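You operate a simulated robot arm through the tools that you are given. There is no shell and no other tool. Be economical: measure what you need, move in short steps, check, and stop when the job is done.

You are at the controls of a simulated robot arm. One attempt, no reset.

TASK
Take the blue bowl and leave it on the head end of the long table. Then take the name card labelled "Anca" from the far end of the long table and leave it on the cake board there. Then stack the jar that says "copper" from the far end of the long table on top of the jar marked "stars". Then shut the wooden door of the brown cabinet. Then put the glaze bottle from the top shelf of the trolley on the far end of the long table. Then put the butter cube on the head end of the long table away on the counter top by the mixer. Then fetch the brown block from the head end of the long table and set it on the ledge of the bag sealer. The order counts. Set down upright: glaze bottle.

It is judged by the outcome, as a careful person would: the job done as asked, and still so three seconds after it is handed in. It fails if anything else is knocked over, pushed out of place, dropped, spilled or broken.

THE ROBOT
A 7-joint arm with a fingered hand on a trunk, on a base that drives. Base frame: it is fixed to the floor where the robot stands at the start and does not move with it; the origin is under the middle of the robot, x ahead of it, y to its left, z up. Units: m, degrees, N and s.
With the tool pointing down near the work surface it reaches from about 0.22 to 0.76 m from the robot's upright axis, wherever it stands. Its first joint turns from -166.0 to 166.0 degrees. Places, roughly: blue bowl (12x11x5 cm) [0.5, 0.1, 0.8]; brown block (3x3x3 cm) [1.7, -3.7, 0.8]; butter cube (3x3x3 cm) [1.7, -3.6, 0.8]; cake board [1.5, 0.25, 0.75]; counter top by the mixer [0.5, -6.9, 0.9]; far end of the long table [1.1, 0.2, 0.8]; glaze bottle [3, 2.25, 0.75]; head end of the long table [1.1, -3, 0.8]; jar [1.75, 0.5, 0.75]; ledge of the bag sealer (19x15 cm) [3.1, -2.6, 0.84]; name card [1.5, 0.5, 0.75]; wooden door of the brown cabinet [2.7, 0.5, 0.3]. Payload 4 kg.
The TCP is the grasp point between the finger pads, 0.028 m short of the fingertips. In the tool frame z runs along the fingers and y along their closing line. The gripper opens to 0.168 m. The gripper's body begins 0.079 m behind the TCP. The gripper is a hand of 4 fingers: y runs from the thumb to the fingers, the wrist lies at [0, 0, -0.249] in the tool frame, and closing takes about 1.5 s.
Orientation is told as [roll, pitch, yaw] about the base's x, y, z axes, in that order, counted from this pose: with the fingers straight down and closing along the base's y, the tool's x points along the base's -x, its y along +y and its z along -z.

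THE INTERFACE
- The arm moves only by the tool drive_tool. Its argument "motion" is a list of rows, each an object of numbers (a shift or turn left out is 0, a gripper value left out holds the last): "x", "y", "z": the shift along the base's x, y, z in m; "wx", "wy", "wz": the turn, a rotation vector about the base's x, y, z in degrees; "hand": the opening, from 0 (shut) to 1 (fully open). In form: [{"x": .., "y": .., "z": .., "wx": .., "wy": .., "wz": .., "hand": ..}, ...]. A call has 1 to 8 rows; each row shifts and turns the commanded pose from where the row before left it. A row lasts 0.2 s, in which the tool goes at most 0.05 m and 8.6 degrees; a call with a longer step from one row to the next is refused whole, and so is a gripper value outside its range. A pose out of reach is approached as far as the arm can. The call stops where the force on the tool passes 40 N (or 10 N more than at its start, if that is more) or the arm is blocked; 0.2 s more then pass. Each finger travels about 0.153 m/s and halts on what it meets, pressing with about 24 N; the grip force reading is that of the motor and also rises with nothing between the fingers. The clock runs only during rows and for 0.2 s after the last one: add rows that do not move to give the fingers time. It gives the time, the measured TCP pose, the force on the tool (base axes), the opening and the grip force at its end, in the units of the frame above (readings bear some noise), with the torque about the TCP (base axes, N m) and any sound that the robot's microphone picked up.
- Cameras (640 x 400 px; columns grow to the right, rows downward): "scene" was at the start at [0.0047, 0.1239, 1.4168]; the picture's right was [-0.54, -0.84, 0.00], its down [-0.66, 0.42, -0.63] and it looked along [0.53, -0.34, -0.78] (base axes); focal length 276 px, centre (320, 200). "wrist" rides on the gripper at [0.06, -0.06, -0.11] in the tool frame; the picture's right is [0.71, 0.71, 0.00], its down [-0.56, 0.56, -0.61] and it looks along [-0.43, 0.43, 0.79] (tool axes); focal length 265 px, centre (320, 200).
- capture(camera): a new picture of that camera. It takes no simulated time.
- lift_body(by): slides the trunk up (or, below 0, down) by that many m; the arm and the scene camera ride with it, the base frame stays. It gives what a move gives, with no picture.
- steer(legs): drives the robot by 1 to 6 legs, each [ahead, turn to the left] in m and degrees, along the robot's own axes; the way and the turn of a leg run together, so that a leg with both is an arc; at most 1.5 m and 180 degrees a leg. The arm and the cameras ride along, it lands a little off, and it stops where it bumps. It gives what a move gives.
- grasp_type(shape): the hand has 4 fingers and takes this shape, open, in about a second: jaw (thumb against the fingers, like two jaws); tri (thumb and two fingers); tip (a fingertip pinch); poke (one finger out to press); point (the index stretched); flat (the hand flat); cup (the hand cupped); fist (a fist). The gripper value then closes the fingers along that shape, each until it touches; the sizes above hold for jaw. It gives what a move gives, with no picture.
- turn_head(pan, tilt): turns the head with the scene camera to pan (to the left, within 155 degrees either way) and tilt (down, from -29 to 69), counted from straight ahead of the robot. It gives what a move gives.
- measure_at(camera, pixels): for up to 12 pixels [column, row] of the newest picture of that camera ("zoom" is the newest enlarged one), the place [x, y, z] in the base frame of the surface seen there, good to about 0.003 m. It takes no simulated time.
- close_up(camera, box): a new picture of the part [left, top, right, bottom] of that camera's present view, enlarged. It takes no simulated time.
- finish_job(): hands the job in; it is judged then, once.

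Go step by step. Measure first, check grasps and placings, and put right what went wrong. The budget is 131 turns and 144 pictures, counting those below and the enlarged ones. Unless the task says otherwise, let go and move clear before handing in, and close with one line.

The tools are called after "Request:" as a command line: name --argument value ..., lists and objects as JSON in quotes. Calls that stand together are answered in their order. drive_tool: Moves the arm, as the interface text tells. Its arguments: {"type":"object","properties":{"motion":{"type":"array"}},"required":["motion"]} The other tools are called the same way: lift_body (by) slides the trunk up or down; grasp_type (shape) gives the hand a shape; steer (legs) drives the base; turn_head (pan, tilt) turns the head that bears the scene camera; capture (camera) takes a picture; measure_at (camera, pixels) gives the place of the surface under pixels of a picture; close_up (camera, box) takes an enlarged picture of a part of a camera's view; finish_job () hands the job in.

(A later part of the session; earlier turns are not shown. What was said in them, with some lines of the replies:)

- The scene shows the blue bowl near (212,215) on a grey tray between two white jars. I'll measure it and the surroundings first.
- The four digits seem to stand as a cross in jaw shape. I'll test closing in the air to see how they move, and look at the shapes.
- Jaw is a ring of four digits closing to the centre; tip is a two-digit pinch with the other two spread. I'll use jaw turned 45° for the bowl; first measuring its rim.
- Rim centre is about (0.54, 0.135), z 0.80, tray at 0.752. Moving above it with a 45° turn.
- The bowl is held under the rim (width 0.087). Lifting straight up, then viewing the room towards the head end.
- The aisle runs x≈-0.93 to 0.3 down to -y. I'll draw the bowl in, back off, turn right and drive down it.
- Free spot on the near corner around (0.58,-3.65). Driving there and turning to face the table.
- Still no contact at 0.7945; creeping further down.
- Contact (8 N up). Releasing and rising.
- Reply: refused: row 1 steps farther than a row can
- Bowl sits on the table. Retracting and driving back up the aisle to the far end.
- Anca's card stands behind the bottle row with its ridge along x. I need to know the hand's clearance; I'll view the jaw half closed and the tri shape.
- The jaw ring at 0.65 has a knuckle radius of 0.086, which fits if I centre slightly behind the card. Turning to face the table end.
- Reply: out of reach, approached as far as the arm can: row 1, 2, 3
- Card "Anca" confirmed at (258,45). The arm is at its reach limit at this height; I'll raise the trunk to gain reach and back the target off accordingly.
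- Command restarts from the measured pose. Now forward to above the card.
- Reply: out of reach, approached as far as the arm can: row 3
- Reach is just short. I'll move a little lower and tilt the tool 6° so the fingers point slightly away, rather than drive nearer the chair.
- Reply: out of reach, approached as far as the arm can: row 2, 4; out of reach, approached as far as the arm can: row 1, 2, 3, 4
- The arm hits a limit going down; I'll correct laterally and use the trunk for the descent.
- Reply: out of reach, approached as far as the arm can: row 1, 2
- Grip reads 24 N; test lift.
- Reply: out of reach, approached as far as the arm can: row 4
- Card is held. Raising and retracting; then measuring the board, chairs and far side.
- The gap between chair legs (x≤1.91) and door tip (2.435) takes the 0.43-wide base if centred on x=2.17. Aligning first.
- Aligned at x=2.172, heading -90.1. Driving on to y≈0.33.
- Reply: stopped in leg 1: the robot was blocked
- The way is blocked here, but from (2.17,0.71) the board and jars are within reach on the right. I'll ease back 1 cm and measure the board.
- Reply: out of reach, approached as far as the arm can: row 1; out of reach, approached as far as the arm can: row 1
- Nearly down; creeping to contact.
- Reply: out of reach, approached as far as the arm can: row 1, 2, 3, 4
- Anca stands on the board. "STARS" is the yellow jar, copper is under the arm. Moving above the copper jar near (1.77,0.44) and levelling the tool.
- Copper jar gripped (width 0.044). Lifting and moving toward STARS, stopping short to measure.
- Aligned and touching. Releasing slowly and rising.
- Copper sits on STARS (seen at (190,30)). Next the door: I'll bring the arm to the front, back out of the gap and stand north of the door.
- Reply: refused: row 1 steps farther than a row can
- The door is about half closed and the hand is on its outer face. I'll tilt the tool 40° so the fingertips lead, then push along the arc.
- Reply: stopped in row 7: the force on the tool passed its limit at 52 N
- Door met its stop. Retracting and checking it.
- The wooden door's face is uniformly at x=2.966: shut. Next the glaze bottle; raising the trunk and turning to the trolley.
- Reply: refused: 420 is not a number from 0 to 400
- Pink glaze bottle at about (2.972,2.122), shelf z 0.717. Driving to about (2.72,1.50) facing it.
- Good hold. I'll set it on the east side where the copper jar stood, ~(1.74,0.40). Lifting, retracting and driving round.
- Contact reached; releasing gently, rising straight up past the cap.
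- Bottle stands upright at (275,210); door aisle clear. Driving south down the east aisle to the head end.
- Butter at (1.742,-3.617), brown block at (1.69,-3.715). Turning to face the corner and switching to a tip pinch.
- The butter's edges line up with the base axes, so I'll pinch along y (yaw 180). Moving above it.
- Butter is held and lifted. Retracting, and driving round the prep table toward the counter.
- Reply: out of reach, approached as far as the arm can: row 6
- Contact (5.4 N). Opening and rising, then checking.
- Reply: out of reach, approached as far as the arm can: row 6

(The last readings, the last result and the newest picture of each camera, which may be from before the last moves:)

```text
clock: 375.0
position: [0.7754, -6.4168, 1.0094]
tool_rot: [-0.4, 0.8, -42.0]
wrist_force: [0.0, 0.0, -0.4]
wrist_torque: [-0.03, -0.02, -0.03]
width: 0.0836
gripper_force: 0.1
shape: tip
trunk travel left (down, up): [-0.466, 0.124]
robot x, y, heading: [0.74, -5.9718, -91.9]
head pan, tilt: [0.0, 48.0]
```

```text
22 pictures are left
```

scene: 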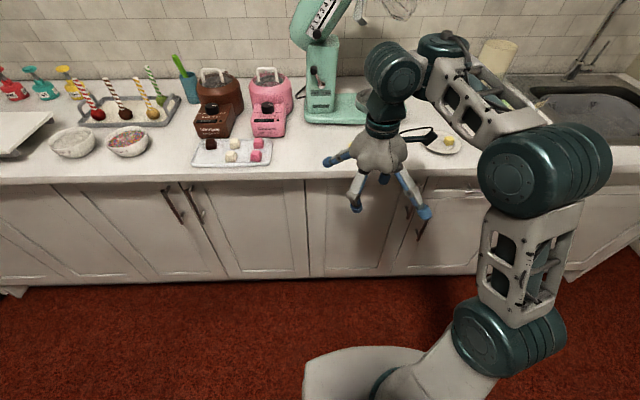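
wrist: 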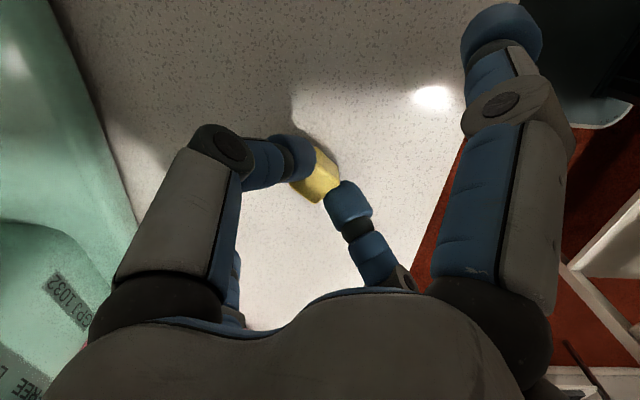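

Request:
steer --legs '[[0, 92], [0.3, 0]]'

Request:
turn_head --pan -110 --tilt 40

Request:
close_up --camera "scene" --box '[200, 80, 440, 240]'

Request:
steer --legs '[[1.17, 0], [0, 90], [1.5, 0], [0.36, 0], [0, 40]]'

```text
clock: 381.0
position: [1.4891, -5.9313, 1.0101]
tool_rot: [-0.4, 0.9, 49.5]
wrist_force: [-1.1, -0.3, 0.4]
wrist_torque: [0.0, -0.04, -0.01]
width: 0.0837
gripper_force: 0.1
shape: tip
trunk travel left (down, up): [-0.466, 0.124]
robot x, y, heading: [1.0429, -5.9748, -0.8]
head pan, tilt: [0.0, 48.0]
```

```text
clock: 382.9
position: [1.4886, -5.929, 1.0089]
tool_rot: [-0.5, 0.9, 49.4]
wrist_force: [-0.1, -1.2, 0.3]
wrist_torque: [0.02, 0.01, 0.03]
width: 0.0836
gripper_force: 0.1
shape: tip
trunk travel left (down, up): [-0.466, 0.124]
robot x, y, heading: [1.0443, -5.9752, -0.4]
head pan, tilt: [-110.0, 40.0]
```

```text
2.50 times, centred on (320, 160) of scene
```

zoom: 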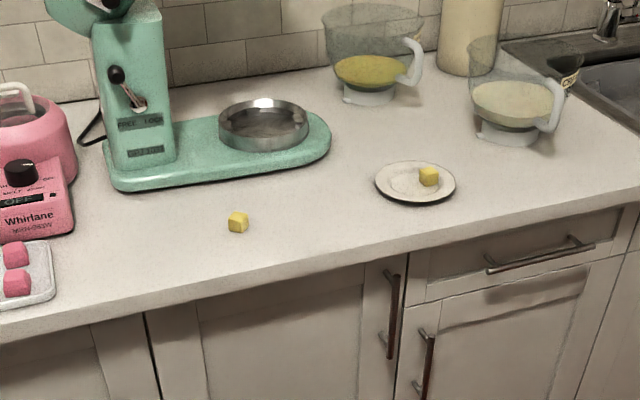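

```text
clock: 403.6
position: [1.9099, -3.7844, 1.01]
tool_rot: [-0.5, 0.8, 179.5]
wrist_force: [-0.1, -0.1, 0.6]
wrist_torque: [0.03, -0.04, 0.01]
width: 0.0835
gripper_force: 0.1
shape: tip
trunk travel left (down, up): [-0.466, 0.124]
robot x, y, heading: [2.228, -4.0953, 129.5]
head pan, tilt: [-110.0, 40.0]
```

Butter is by the mixer (zoom (238,222)). Now hovering over the brown block to measure it and its neighbours.

Request:
drive_tool --motion '[{"x": -0.036, "y": 0.012, "wz": -6.5, "hand": 1}, {"x": -0.036, "y": 0.012, "wz": -6.5}, {"x": -0.036, "y": 0.012, "wz": -6.5}, {"x": -0.036, "y": 0.012, "wz": -6.5}, {"x": -0.036, "y": 0.012}, {"x": -0.03, "y": 0.01}, {"z": -0.02}, {}]'

Request:
capture --camera "wrist"

```text
clock: 405.4
position: [1.6997, -3.7136, 0.9897]
tool_rot: [-0.5, 0.9, 153.6]
wrist_force: [-0.3, -0.6, -0.7]
wrist_torque: [-0.03, 0.01, 0.02]
width: 0.1678
gripper_force: 0.0
shape: tip
trunk travel left (down, up): [-0.466, 0.124]
robot x, y, heading: [2.2304, -4.0954, 129.5]
head pan, tilt: [-110.0, 40.0]
```

```text
20 pictures are left
```

wrist: 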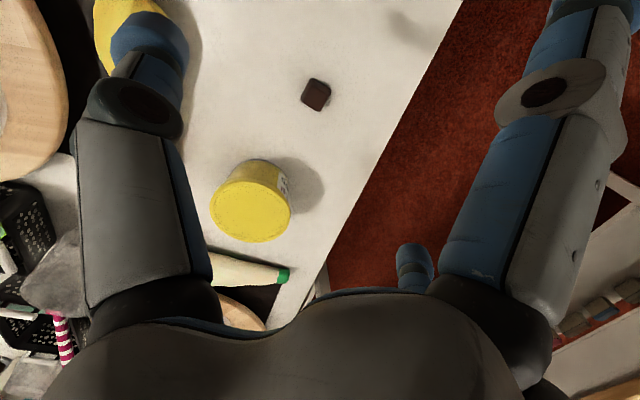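

Request:
measure_at --camera "wrist" --pixels '[[316, 94], [303, 98], [329, 94], [320, 80], [312, 107], [284, 185], [291, 205], [250, 160], [245, 235], [250, 205]]'

Request:
close_up --camera "wrist" --box '[270, 60, 366, 130]'

```text
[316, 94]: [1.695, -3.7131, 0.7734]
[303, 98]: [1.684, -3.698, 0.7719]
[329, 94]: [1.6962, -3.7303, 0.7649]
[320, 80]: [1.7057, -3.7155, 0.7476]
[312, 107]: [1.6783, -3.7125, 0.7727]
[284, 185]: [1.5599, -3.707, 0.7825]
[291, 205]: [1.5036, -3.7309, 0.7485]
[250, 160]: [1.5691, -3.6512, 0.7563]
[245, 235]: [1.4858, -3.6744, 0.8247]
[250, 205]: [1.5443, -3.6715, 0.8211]
```

```text
5.71 times, centred on (318, 95) of wrist
```

zoom: 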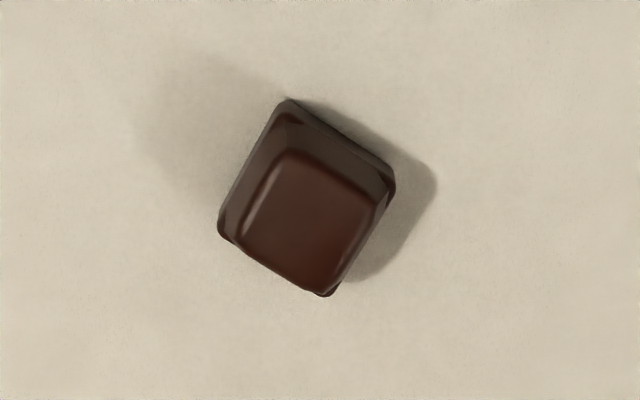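

Block edges lie at ~80°; yaw 170 pinches squarely, clear of the mustard tub (edge x≈1.57). Descending and gripping.

Request:
drive_tool --motion '[{"x": -0.007, "wz": 8.2, "hand": 0.42}, {"wz": 8.2}, {"z": -0.045}, {"z": -0.045}, {"z": -0.045}, {"z": -0.045}, {"z": -0.02}, {}]'

Request:
capture --camera "wrist"

Request:
drive_tool --motion '[{"hand": 0.25}, {"hand": 0.15}, {"hand": 0.0}, {}, {}, {}]'

Request:
capture --camera "wrist"

```text
clock: 406.8
position: [1.6913, -3.7132, 0.8207]
tool_rot: [-0.8, -0.5, 169.9]
wrist_force: [4.9, -2.0, 15.2]
wrist_torque: [0.35, 2.08, 0.13]
width: 0.0705
gripper_force: 0.0
shape: tip
trunk travel left (down, up): [-0.466, 0.124]
robot x, y, heading: [2.234, -4.0994, 129.4]
head pan, tilt: [-110.0, 40.0]
stopped in row 7: the force on the tool passed its limit at 44 N (the readings are from after the stop); the commanded pose is now the measured one
```

```text
18 pictures are left
```

wrist: 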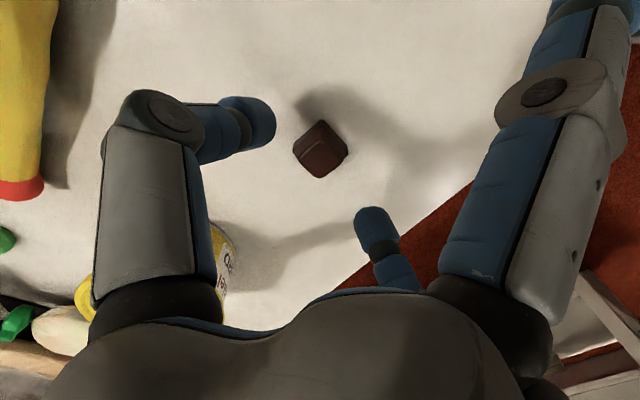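

```text
clock: 408.2
position: [1.6909, -3.7123, 0.8195]
tool_rot: [-0.7, -0.4, 169.9]
wrist_force: [0.6, 0.7, 27.4]
wrist_torque: [0.63, 3.56, -0.12]
width: 0.0003
gripper_force: 23.7
shape: tip
trunk travel left (down, up): [-0.466, 0.124]
robot x, y, heading: [2.2306, -4.0973, 129.5]
head pan, tilt: [-110.0, 40.0]
```

```text
17 pictures are left
```

wrist: 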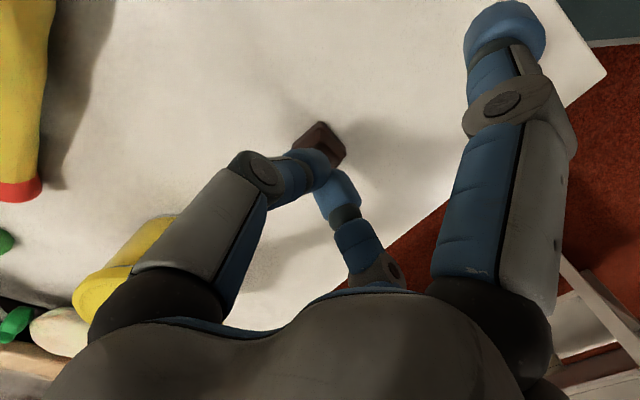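

The idle finger met the mustard tub's lid (torque says x≈1.56), and the fingers closed above the block. Rising off and re-orienting 90° so the idle fingers lie along y.

Request:
drive_tool --motion '[{"z": 0.04}, {"z": 0.045}, {"z": 0.045}, {"z": 0.04, "hand": 0.42}, {"wz": -8.5}, {"wz": -8.5}, {"wz": -8.5}, {"wz": -8.5}]'

Request:
drive_tool --motion '[{"wz": -8.5}, {"wz": -8.5}, {"wz": -8.5}, {"wz": -8.5}, {"wz": -8.5}, {"wz": -8.5}, {"wz": -5}, {}]'

Request:
capture --camera "wrist"

Request:
turn_head --pan 0 --tilt 48

Request:
close_up --camera "scene" --box '[200, 80, 440, 240]'

```text
clock: 410.0
position: [1.6919, -3.712, 0.9875]
tool_rot: [-0.7, -0.1, 135.8]
wrist_force: [0.2, -1.0, -0.5]
wrist_torque: [0.01, 0.0, 0.02]
width: 0.07
gripper_force: 0.0
shape: tip
trunk travel left (down, up): [-0.466, 0.124]
robot x, y, heading: [2.2283, -4.0967, 129.4]
head pan, tilt: [-110.0, 40.0]
```

```text
clock: 411.8
position: [1.6917, -3.7115, 0.9877]
tool_rot: [-0.8, -0.1, 79.8]
wrist_force: [-0.1, -0.9, 0.0]
wrist_torque: [0.0, -0.01, 0.02]
width: 0.0705
gripper_force: 0.0
shape: tip
trunk travel left (down, up): [-0.466, 0.124]
robot x, y, heading: [2.2261, -4.0942, 129.3]
head pan, tilt: [-110.0, 40.0]
```

```text
16 pictures are left
```

wrist: 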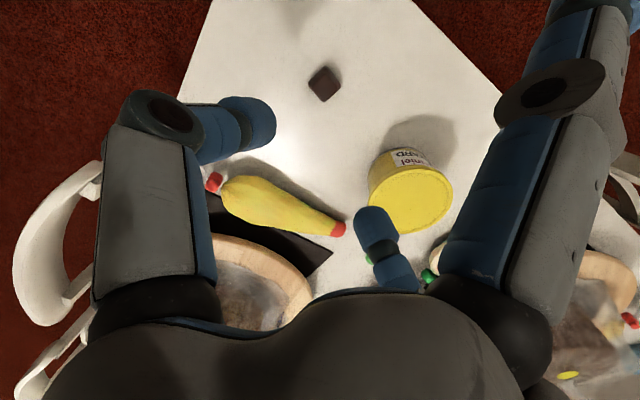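

```text
clock: 413.7
position: [1.6908, -3.7106, 0.987]
tool_rot: [-0.7, 0.0, 79.9]
wrist_force: [-0.2, 0.0, -0.1]
wrist_torque: [0.01, -0.01, -0.03]
width: 0.0703
gripper_force: 0.0
shape: tip
trunk travel left (down, up): [-0.466, 0.124]
robot x, y, heading: [2.2321, -4.0964, 129.6]
head pan, tilt: [0.0, 48.0]
```

```text
2.50 times, centred on (320, 160) of scene
```

zoom: 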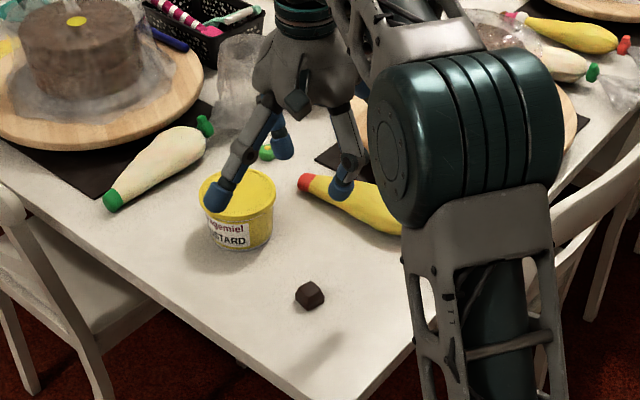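

Request:
measure_at --camera "wrist" --pixels '[[324, 84], [312, 85], [336, 84], [290, 185], [213, 182], [338, 228], [250, 180], [372, 185], [410, 200]]'

```text
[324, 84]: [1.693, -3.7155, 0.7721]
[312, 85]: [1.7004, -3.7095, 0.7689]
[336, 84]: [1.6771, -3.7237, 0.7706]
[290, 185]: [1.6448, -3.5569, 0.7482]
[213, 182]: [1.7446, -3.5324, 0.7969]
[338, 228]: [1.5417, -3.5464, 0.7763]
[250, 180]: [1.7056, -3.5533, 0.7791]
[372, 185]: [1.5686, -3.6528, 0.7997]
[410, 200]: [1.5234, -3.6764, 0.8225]
```

Request:
drive_tool --motion '[{"y": -0.005, "x": -0.001, "z": -0.03}, {"z": -0.045}, {"z": -0.045}, {"z": -0.04}, {"z": -0.025}, {"z": -0.012}, {}]'

Request:
drive_tool --motion '[{"hand": 0.25}, {"hand": 0.15}, {"hand": 0.0}, {}, {}, {}]'

Request:
capture --camera "wrist"

```text
clock: 415.3
position: [1.6917, -3.7163, 0.79]
tool_rot: [-0.7, -0.2, 79.8]
wrist_force: [0.6, 0.3, -0.4]
wrist_torque: [-0.01, 0.02, 0.01]
width: 0.0699
gripper_force: 0.1
shape: tip
trunk travel left (down, up): [-0.466, 0.124]
robot x, y, heading: [2.232, -4.0952, 129.2]
head pan, tilt: [0.0, 48.0]
```

```text
clock: 416.7
position: [1.691, -3.7172, 0.7895]
tool_rot: [-0.7, -0.2, 79.9]
wrist_force: [-0.4, -0.8, 0.9]
wrist_torque: [0.03, -0.03, 0.0]
width: 0.0251
gripper_force: 24.0
shape: tip
trunk travel left (down, up): [-0.466, 0.124]
robot x, y, heading: [2.235, -4.094, 129.5]
head pan, tilt: [0.0, 48.0]
```

```text
14 pictures are left
```

wrist: 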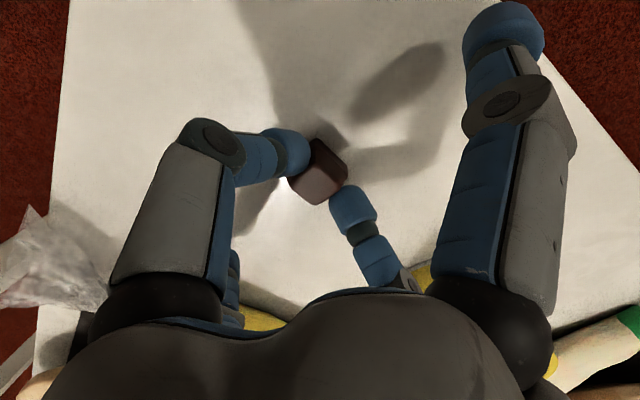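

Block gripped (0.025). Lifting, retracting and driving to the bag sealer bench.

Request:
drive_tool --motion '[{"z": 0.045}, {"z": 0.045}, {"z": 0.045}, {"z": 0.045}, {"z": 0.045}, {"x": 0.035, "y": -0.034}, {"x": 0.035, "y": -0.034}, {"x": 0.035, "y": -0.034}]'

Request:
drive_tool --motion '[{"x": 0.035, "y": -0.03}, {"x": 0.035, "y": -0.02}, {"x": 0.03}, {}]'

Request:
steer --legs '[[0, -46.5], [1.4, 0], [0, -83]]'

Request:
turn_head --pan 0 --tilt 42

Request:
capture --camera "scene"

```text
clock: 418.5
position: [1.7956, -3.8173, 1.0146]
tool_rot: [-0.7, -0.1, 79.9]
wrist_force: [0.1, -0.2, -0.4]
wrist_torque: [-0.02, 0.02, -0.01]
width: 0.0247
gripper_force: 24.5
shape: tip
trunk travel left (down, up): [-0.466, 0.124]
robot x, y, heading: [2.2277, -4.0974, 129.3]
head pan, tilt: [0.0, 48.0]
```

```text
clock: 419.5
position: [1.8971, -3.8672, 1.0154]
tool_rot: [-0.7, -0.1, 79.9]
wrist_force: [0.1, 0.0, -0.1]
wrist_torque: [0.02, 0.01, -0.01]
width: 0.0247
gripper_force: 23.9
shape: tip
trunk travel left (down, up): [-0.466, 0.124]
robot x, y, heading: [2.2336, -4.0941, 129.8]
head pan, tilt: [0.0, 48.0]
```

```text
clock: 432.2
position: [2.8015, -2.6009, 1.0144]
tool_rot: [-0.7, -0.1, -50.7]
wrist_force: [0.1, 0.0, -0.2]
wrist_torque: [-0.01, 0.01, -0.02]
width: 0.0246
gripper_force: 24.2
shape: tip
trunk travel left (down, up): [-0.466, 0.124]
robot x, y, heading: [2.4092, -2.7105, -1.2]
head pan, tilt: [0.0, 48.0]
```

```text
clock: 432.9
position: [2.8011, -2.6022, 1.015]
tool_rot: [-0.8, -0.1, -50.5]
wrist_force: [0.3, 0.7, -0.8]
wrist_torque: [0.01, 0.0, 0.01]
width: 0.0244
gripper_force: 23.3
shape: tip
trunk travel left (down, up): [-0.466, 0.124]
robot x, y, heading: [2.4076, -2.7086, -0.9]
head pan, tilt: [0.0, 42.0]
```

```text
13 pictures are left
```

scene: 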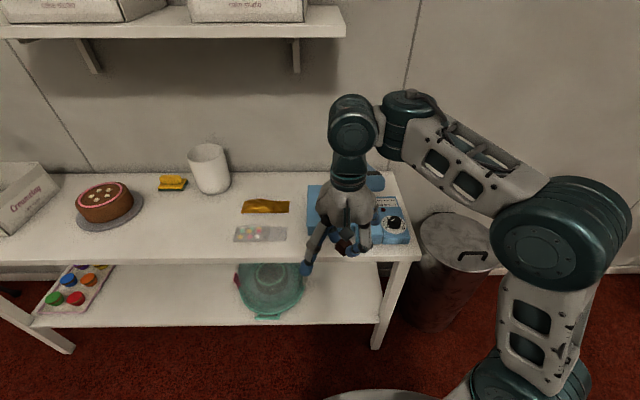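

Request:
drive_tool --motion '[{"y": -0.045}, {"y": -0.045}, {"y": -0.045}, {"y": -0.045}, {"y": -0.045}, {"y": -0.045}]'

Request:
close_up --camera "scene" --box '[280, 140, 440, 270]'

Request:
measure_at --camera "zoom" --pixels '[[120, 320], [120, 250], [180, 250], [240, 250], [180, 300], [240, 300], [180, 200], [300, 250], [360, 300], [300, 320], [420, 280], [120, 190]]'

```text
clock: 434.2
position: [2.8007, -2.873, 1.0134]
tool_rot: [-0.8, -0.1, -50.6]
wrist_force: [0.0, 0.0, 0.0]
wrist_torque: [0.04, -0.01, 0.0]
width: 0.0244
gripper_force: 23.7
shape: tip
trunk travel left (down, up): [-0.466, 0.124]
robot x, y, heading: [2.4109, -2.7081, -0.9]
head pan, tilt: [0.0, 42.0]
```

```text
3.08 times, centred on (360, 205) of scene
```

zoom: 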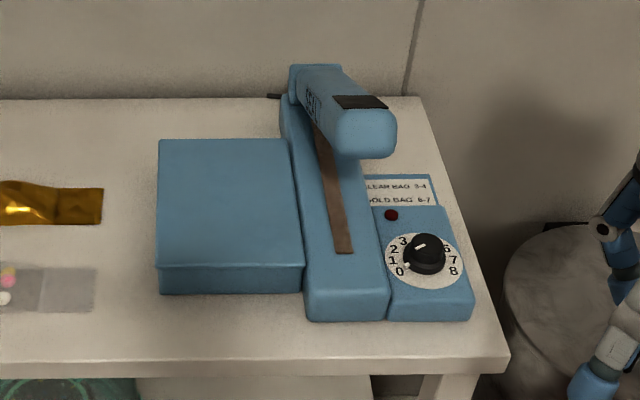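

```text
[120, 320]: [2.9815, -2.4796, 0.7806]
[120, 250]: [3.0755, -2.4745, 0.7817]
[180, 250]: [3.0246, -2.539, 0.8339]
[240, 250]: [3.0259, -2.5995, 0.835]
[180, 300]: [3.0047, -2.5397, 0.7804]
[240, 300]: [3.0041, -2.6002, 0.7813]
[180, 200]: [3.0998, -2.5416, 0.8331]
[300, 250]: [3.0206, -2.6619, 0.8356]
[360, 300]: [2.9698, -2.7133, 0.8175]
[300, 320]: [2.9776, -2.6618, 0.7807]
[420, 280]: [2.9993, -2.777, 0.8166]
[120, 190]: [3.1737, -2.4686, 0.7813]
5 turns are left
```

The ledge top is z 0.834 over x 3.01–3.19, y −2.66…−2.52. Going to (3.07,−2.56) with yaw 0 so the fingers clear the sealer handle, then lowering to just above contact.

Request:
drive_tool --motion '[{"y": 0.039, "wz": 6.3}, {"y": 0.039, "wz": 6.3}, {"y": 0.039, "wz": 6.3}, {"y": 0.039, "wz": 6.3}, {"y": 0.039, "wz": 6.3}, {"y": 0.039, "wz": 6.3}, {"y": 0.039, "wz": 6.3}, {"y": 0.039, "wz": 6.3}]'

Request:
drive_tool --motion '[{"x": 0.045}, {"x": 0.045}, {"x": 0.045}, {"x": 0.045, "z": -0.01}, {"x": 0.045, "z": -0.02}, {"x": 0.044, "z": -0.02}, {"z": -0.04}, {}]'

Request:
drive_tool --motion '[{"z": -0.03}, {"z": -0.01}, {"z": -0.006}, {"z": -0.003}, {}]'

Request:
capture --camera "wrist"

Request:
close_up --camera "scene" --box '[280, 140, 440, 270]'

```text
clock: 436.1
position: [2.8012, -2.5586, 1.0138]
tool_rot: [-0.7, -0.1, -0.1]
wrist_force: [0.4, 0.2, -0.8]
wrist_torque: [-0.01, 0.01, 0.02]
width: 0.0242
gripper_force: 23.7
shape: tip
trunk travel left (down, up): [-0.466, 0.124]
robot x, y, heading: [2.4139, -2.7093, -0.8]
head pan, tilt: [0.0, 42.0]
```

```text
clock: 437.9
position: [3.0709, -2.5607, 0.9237]
tool_rot: [-0.7, -0.1, -0.2]
wrist_force: [0.1, 0.2, -0.5]
wrist_torque: [0.02, 0.0, 0.02]
width: 0.0244
gripper_force: 24.0
shape: tip
trunk travel left (down, up): [-0.466, 0.124]
robot x, y, heading: [2.4105, -2.708, -1.3]
head pan, tilt: [0.0, 42.0]
```

```text
clock: 439.1
position: [3.0701, -2.56, 0.875]
tool_rot: [-0.7, -0.1, -0.2]
wrist_force: [-0.2, 0.0, -0.6]
wrist_torque: [0.03, 0.04, -0.04]
width: 0.0244
gripper_force: 23.8
shape: tip
trunk travel left (down, up): [-0.466, 0.124]
robot x, y, heading: [2.4084, -2.7095, -1.2]
head pan, tilt: [0.0, 42.0]
```

```text
11 pictures are left
```

wrist: 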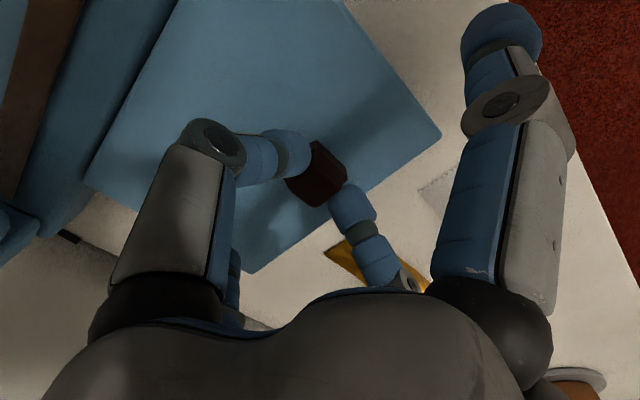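

```text
3.08 times, centred on (360, 205) of scene
4 turns are left
```

zoom: 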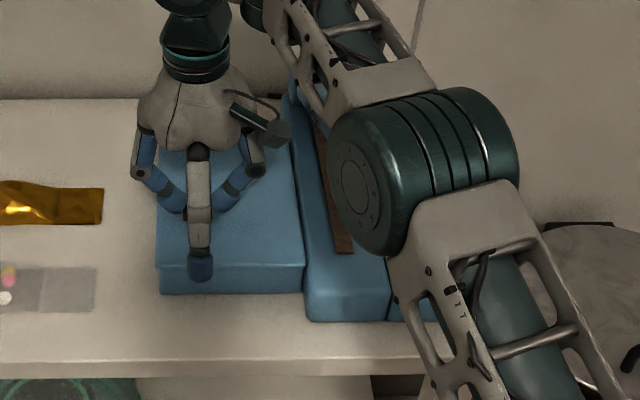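

The block is over the ledge and no contact is felt yet. Easing down 3 mm, opening, rising and looking.

Request:
drive_tool --motion '[{"z": -0.002}, {"z": -0.001}, {"z": -0.001}, {}]'

Request:
drive_tool --motion '[{"hand": 0.2}, {"hand": 0.3}, {"hand": 0.42}, {}, {"z": 0.035}, {"z": 0.045}, {"z": 0.045}, {}]'

Request:
capture --camera "wrist"

Request:
measure_at --camera "wrist" --pixels '[[318, 110], [320, 95], [320, 130], [340, 120]]'

```text
clock: 440.1
position: [3.0708, -2.559, 0.8722]
tool_rot: [-0.7, -0.1, -0.2]
wrist_force: [-0.8, 0.1, -0.3]
wrist_torque: [0.03, -0.01, 0.01]
width: 0.0241
gripper_force: 23.8
shape: tip
trunk travel left (down, up): [-0.466, 0.124]
robot x, y, heading: [2.41, -2.7101, -1.0]
head pan, tilt: [0.0, 42.0]
```

```text
clock: 441.9
position: [3.0695, -2.5584, 0.9962]
tool_rot: [-0.7, -0.1, -0.2]
wrist_force: [0.0, 1.2, 0.8]
wrist_torque: [-0.04, 0.0, -0.02]
width: 0.0702
gripper_force: 0.1
shape: tip
trunk travel left (down, up): [-0.466, 0.124]
robot x, y, heading: [2.4088, -2.7074, -1.2]
head pan, tilt: [0.0, 42.0]
```

```text
9 pictures are left
```

wrist: 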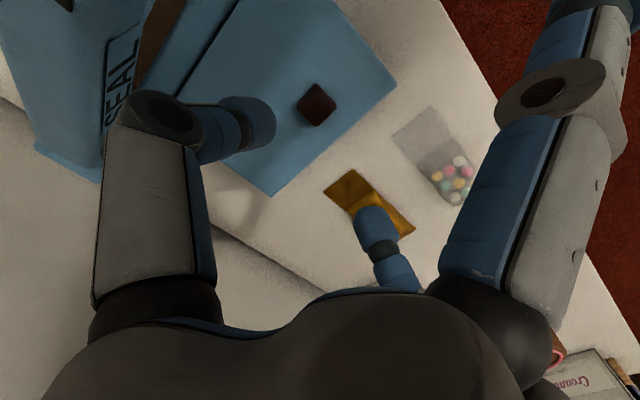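

```text
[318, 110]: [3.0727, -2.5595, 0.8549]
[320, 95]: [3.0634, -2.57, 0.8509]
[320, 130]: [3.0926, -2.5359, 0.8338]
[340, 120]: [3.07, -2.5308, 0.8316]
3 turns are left
```

The block rests flat on the ledge at (316,104), top z 0.855. Drawing the arm back clear of the bench.

Request:
drive_tool --motion '[{"z": 0.02}, {"x": -0.045}, {"x": -0.045}, {"x": -0.045}, {"x": -0.045}, {"x": -0.045}, {"x": -0.04}, {}]'

Request:
close_up --camera "scene" --box '[260, 120, 440, 270]'

```text
clock: 443.6
position: [2.8046, -2.559, 1.0182]
tool_rot: [-0.7, -0.1, -0.3]
wrist_force: [0.6, -0.4, -0.3]
wrist_torque: [-0.02, -0.02, 0.01]
width: 0.0706
gripper_force: 0.1
shape: tip
trunk travel left (down, up): [-0.466, 0.124]
robot x, y, heading: [2.4119, -2.7103, -1.0]
head pan, tilt: [0.0, 42.0]
```

```text
2.67 times, centred on (350, 195) of scene
2 turns are left
```

zoom: 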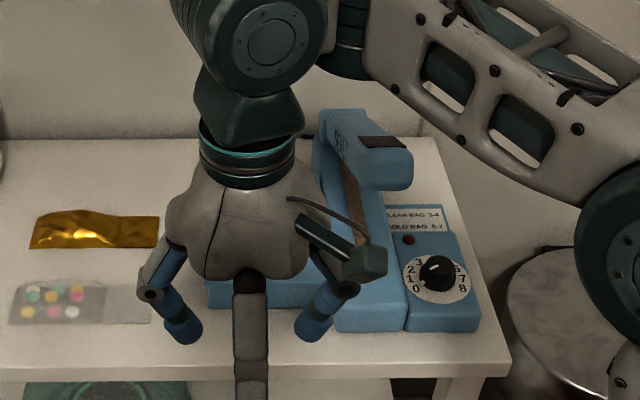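

The arm is clear of the bench, and nothing around the sealer looks disturbed. All seven steps were done in the order asked, so I'm handing in.

Request:
finish_job

```text
The job is handed in.
```

All seven steps were done in the order asked and the job is handed in. On the way the base was blocked once in the gap by the open cabinet door, and an idle finger pressed on the mustard tub's lid; nothing looked moved in the later pictures.
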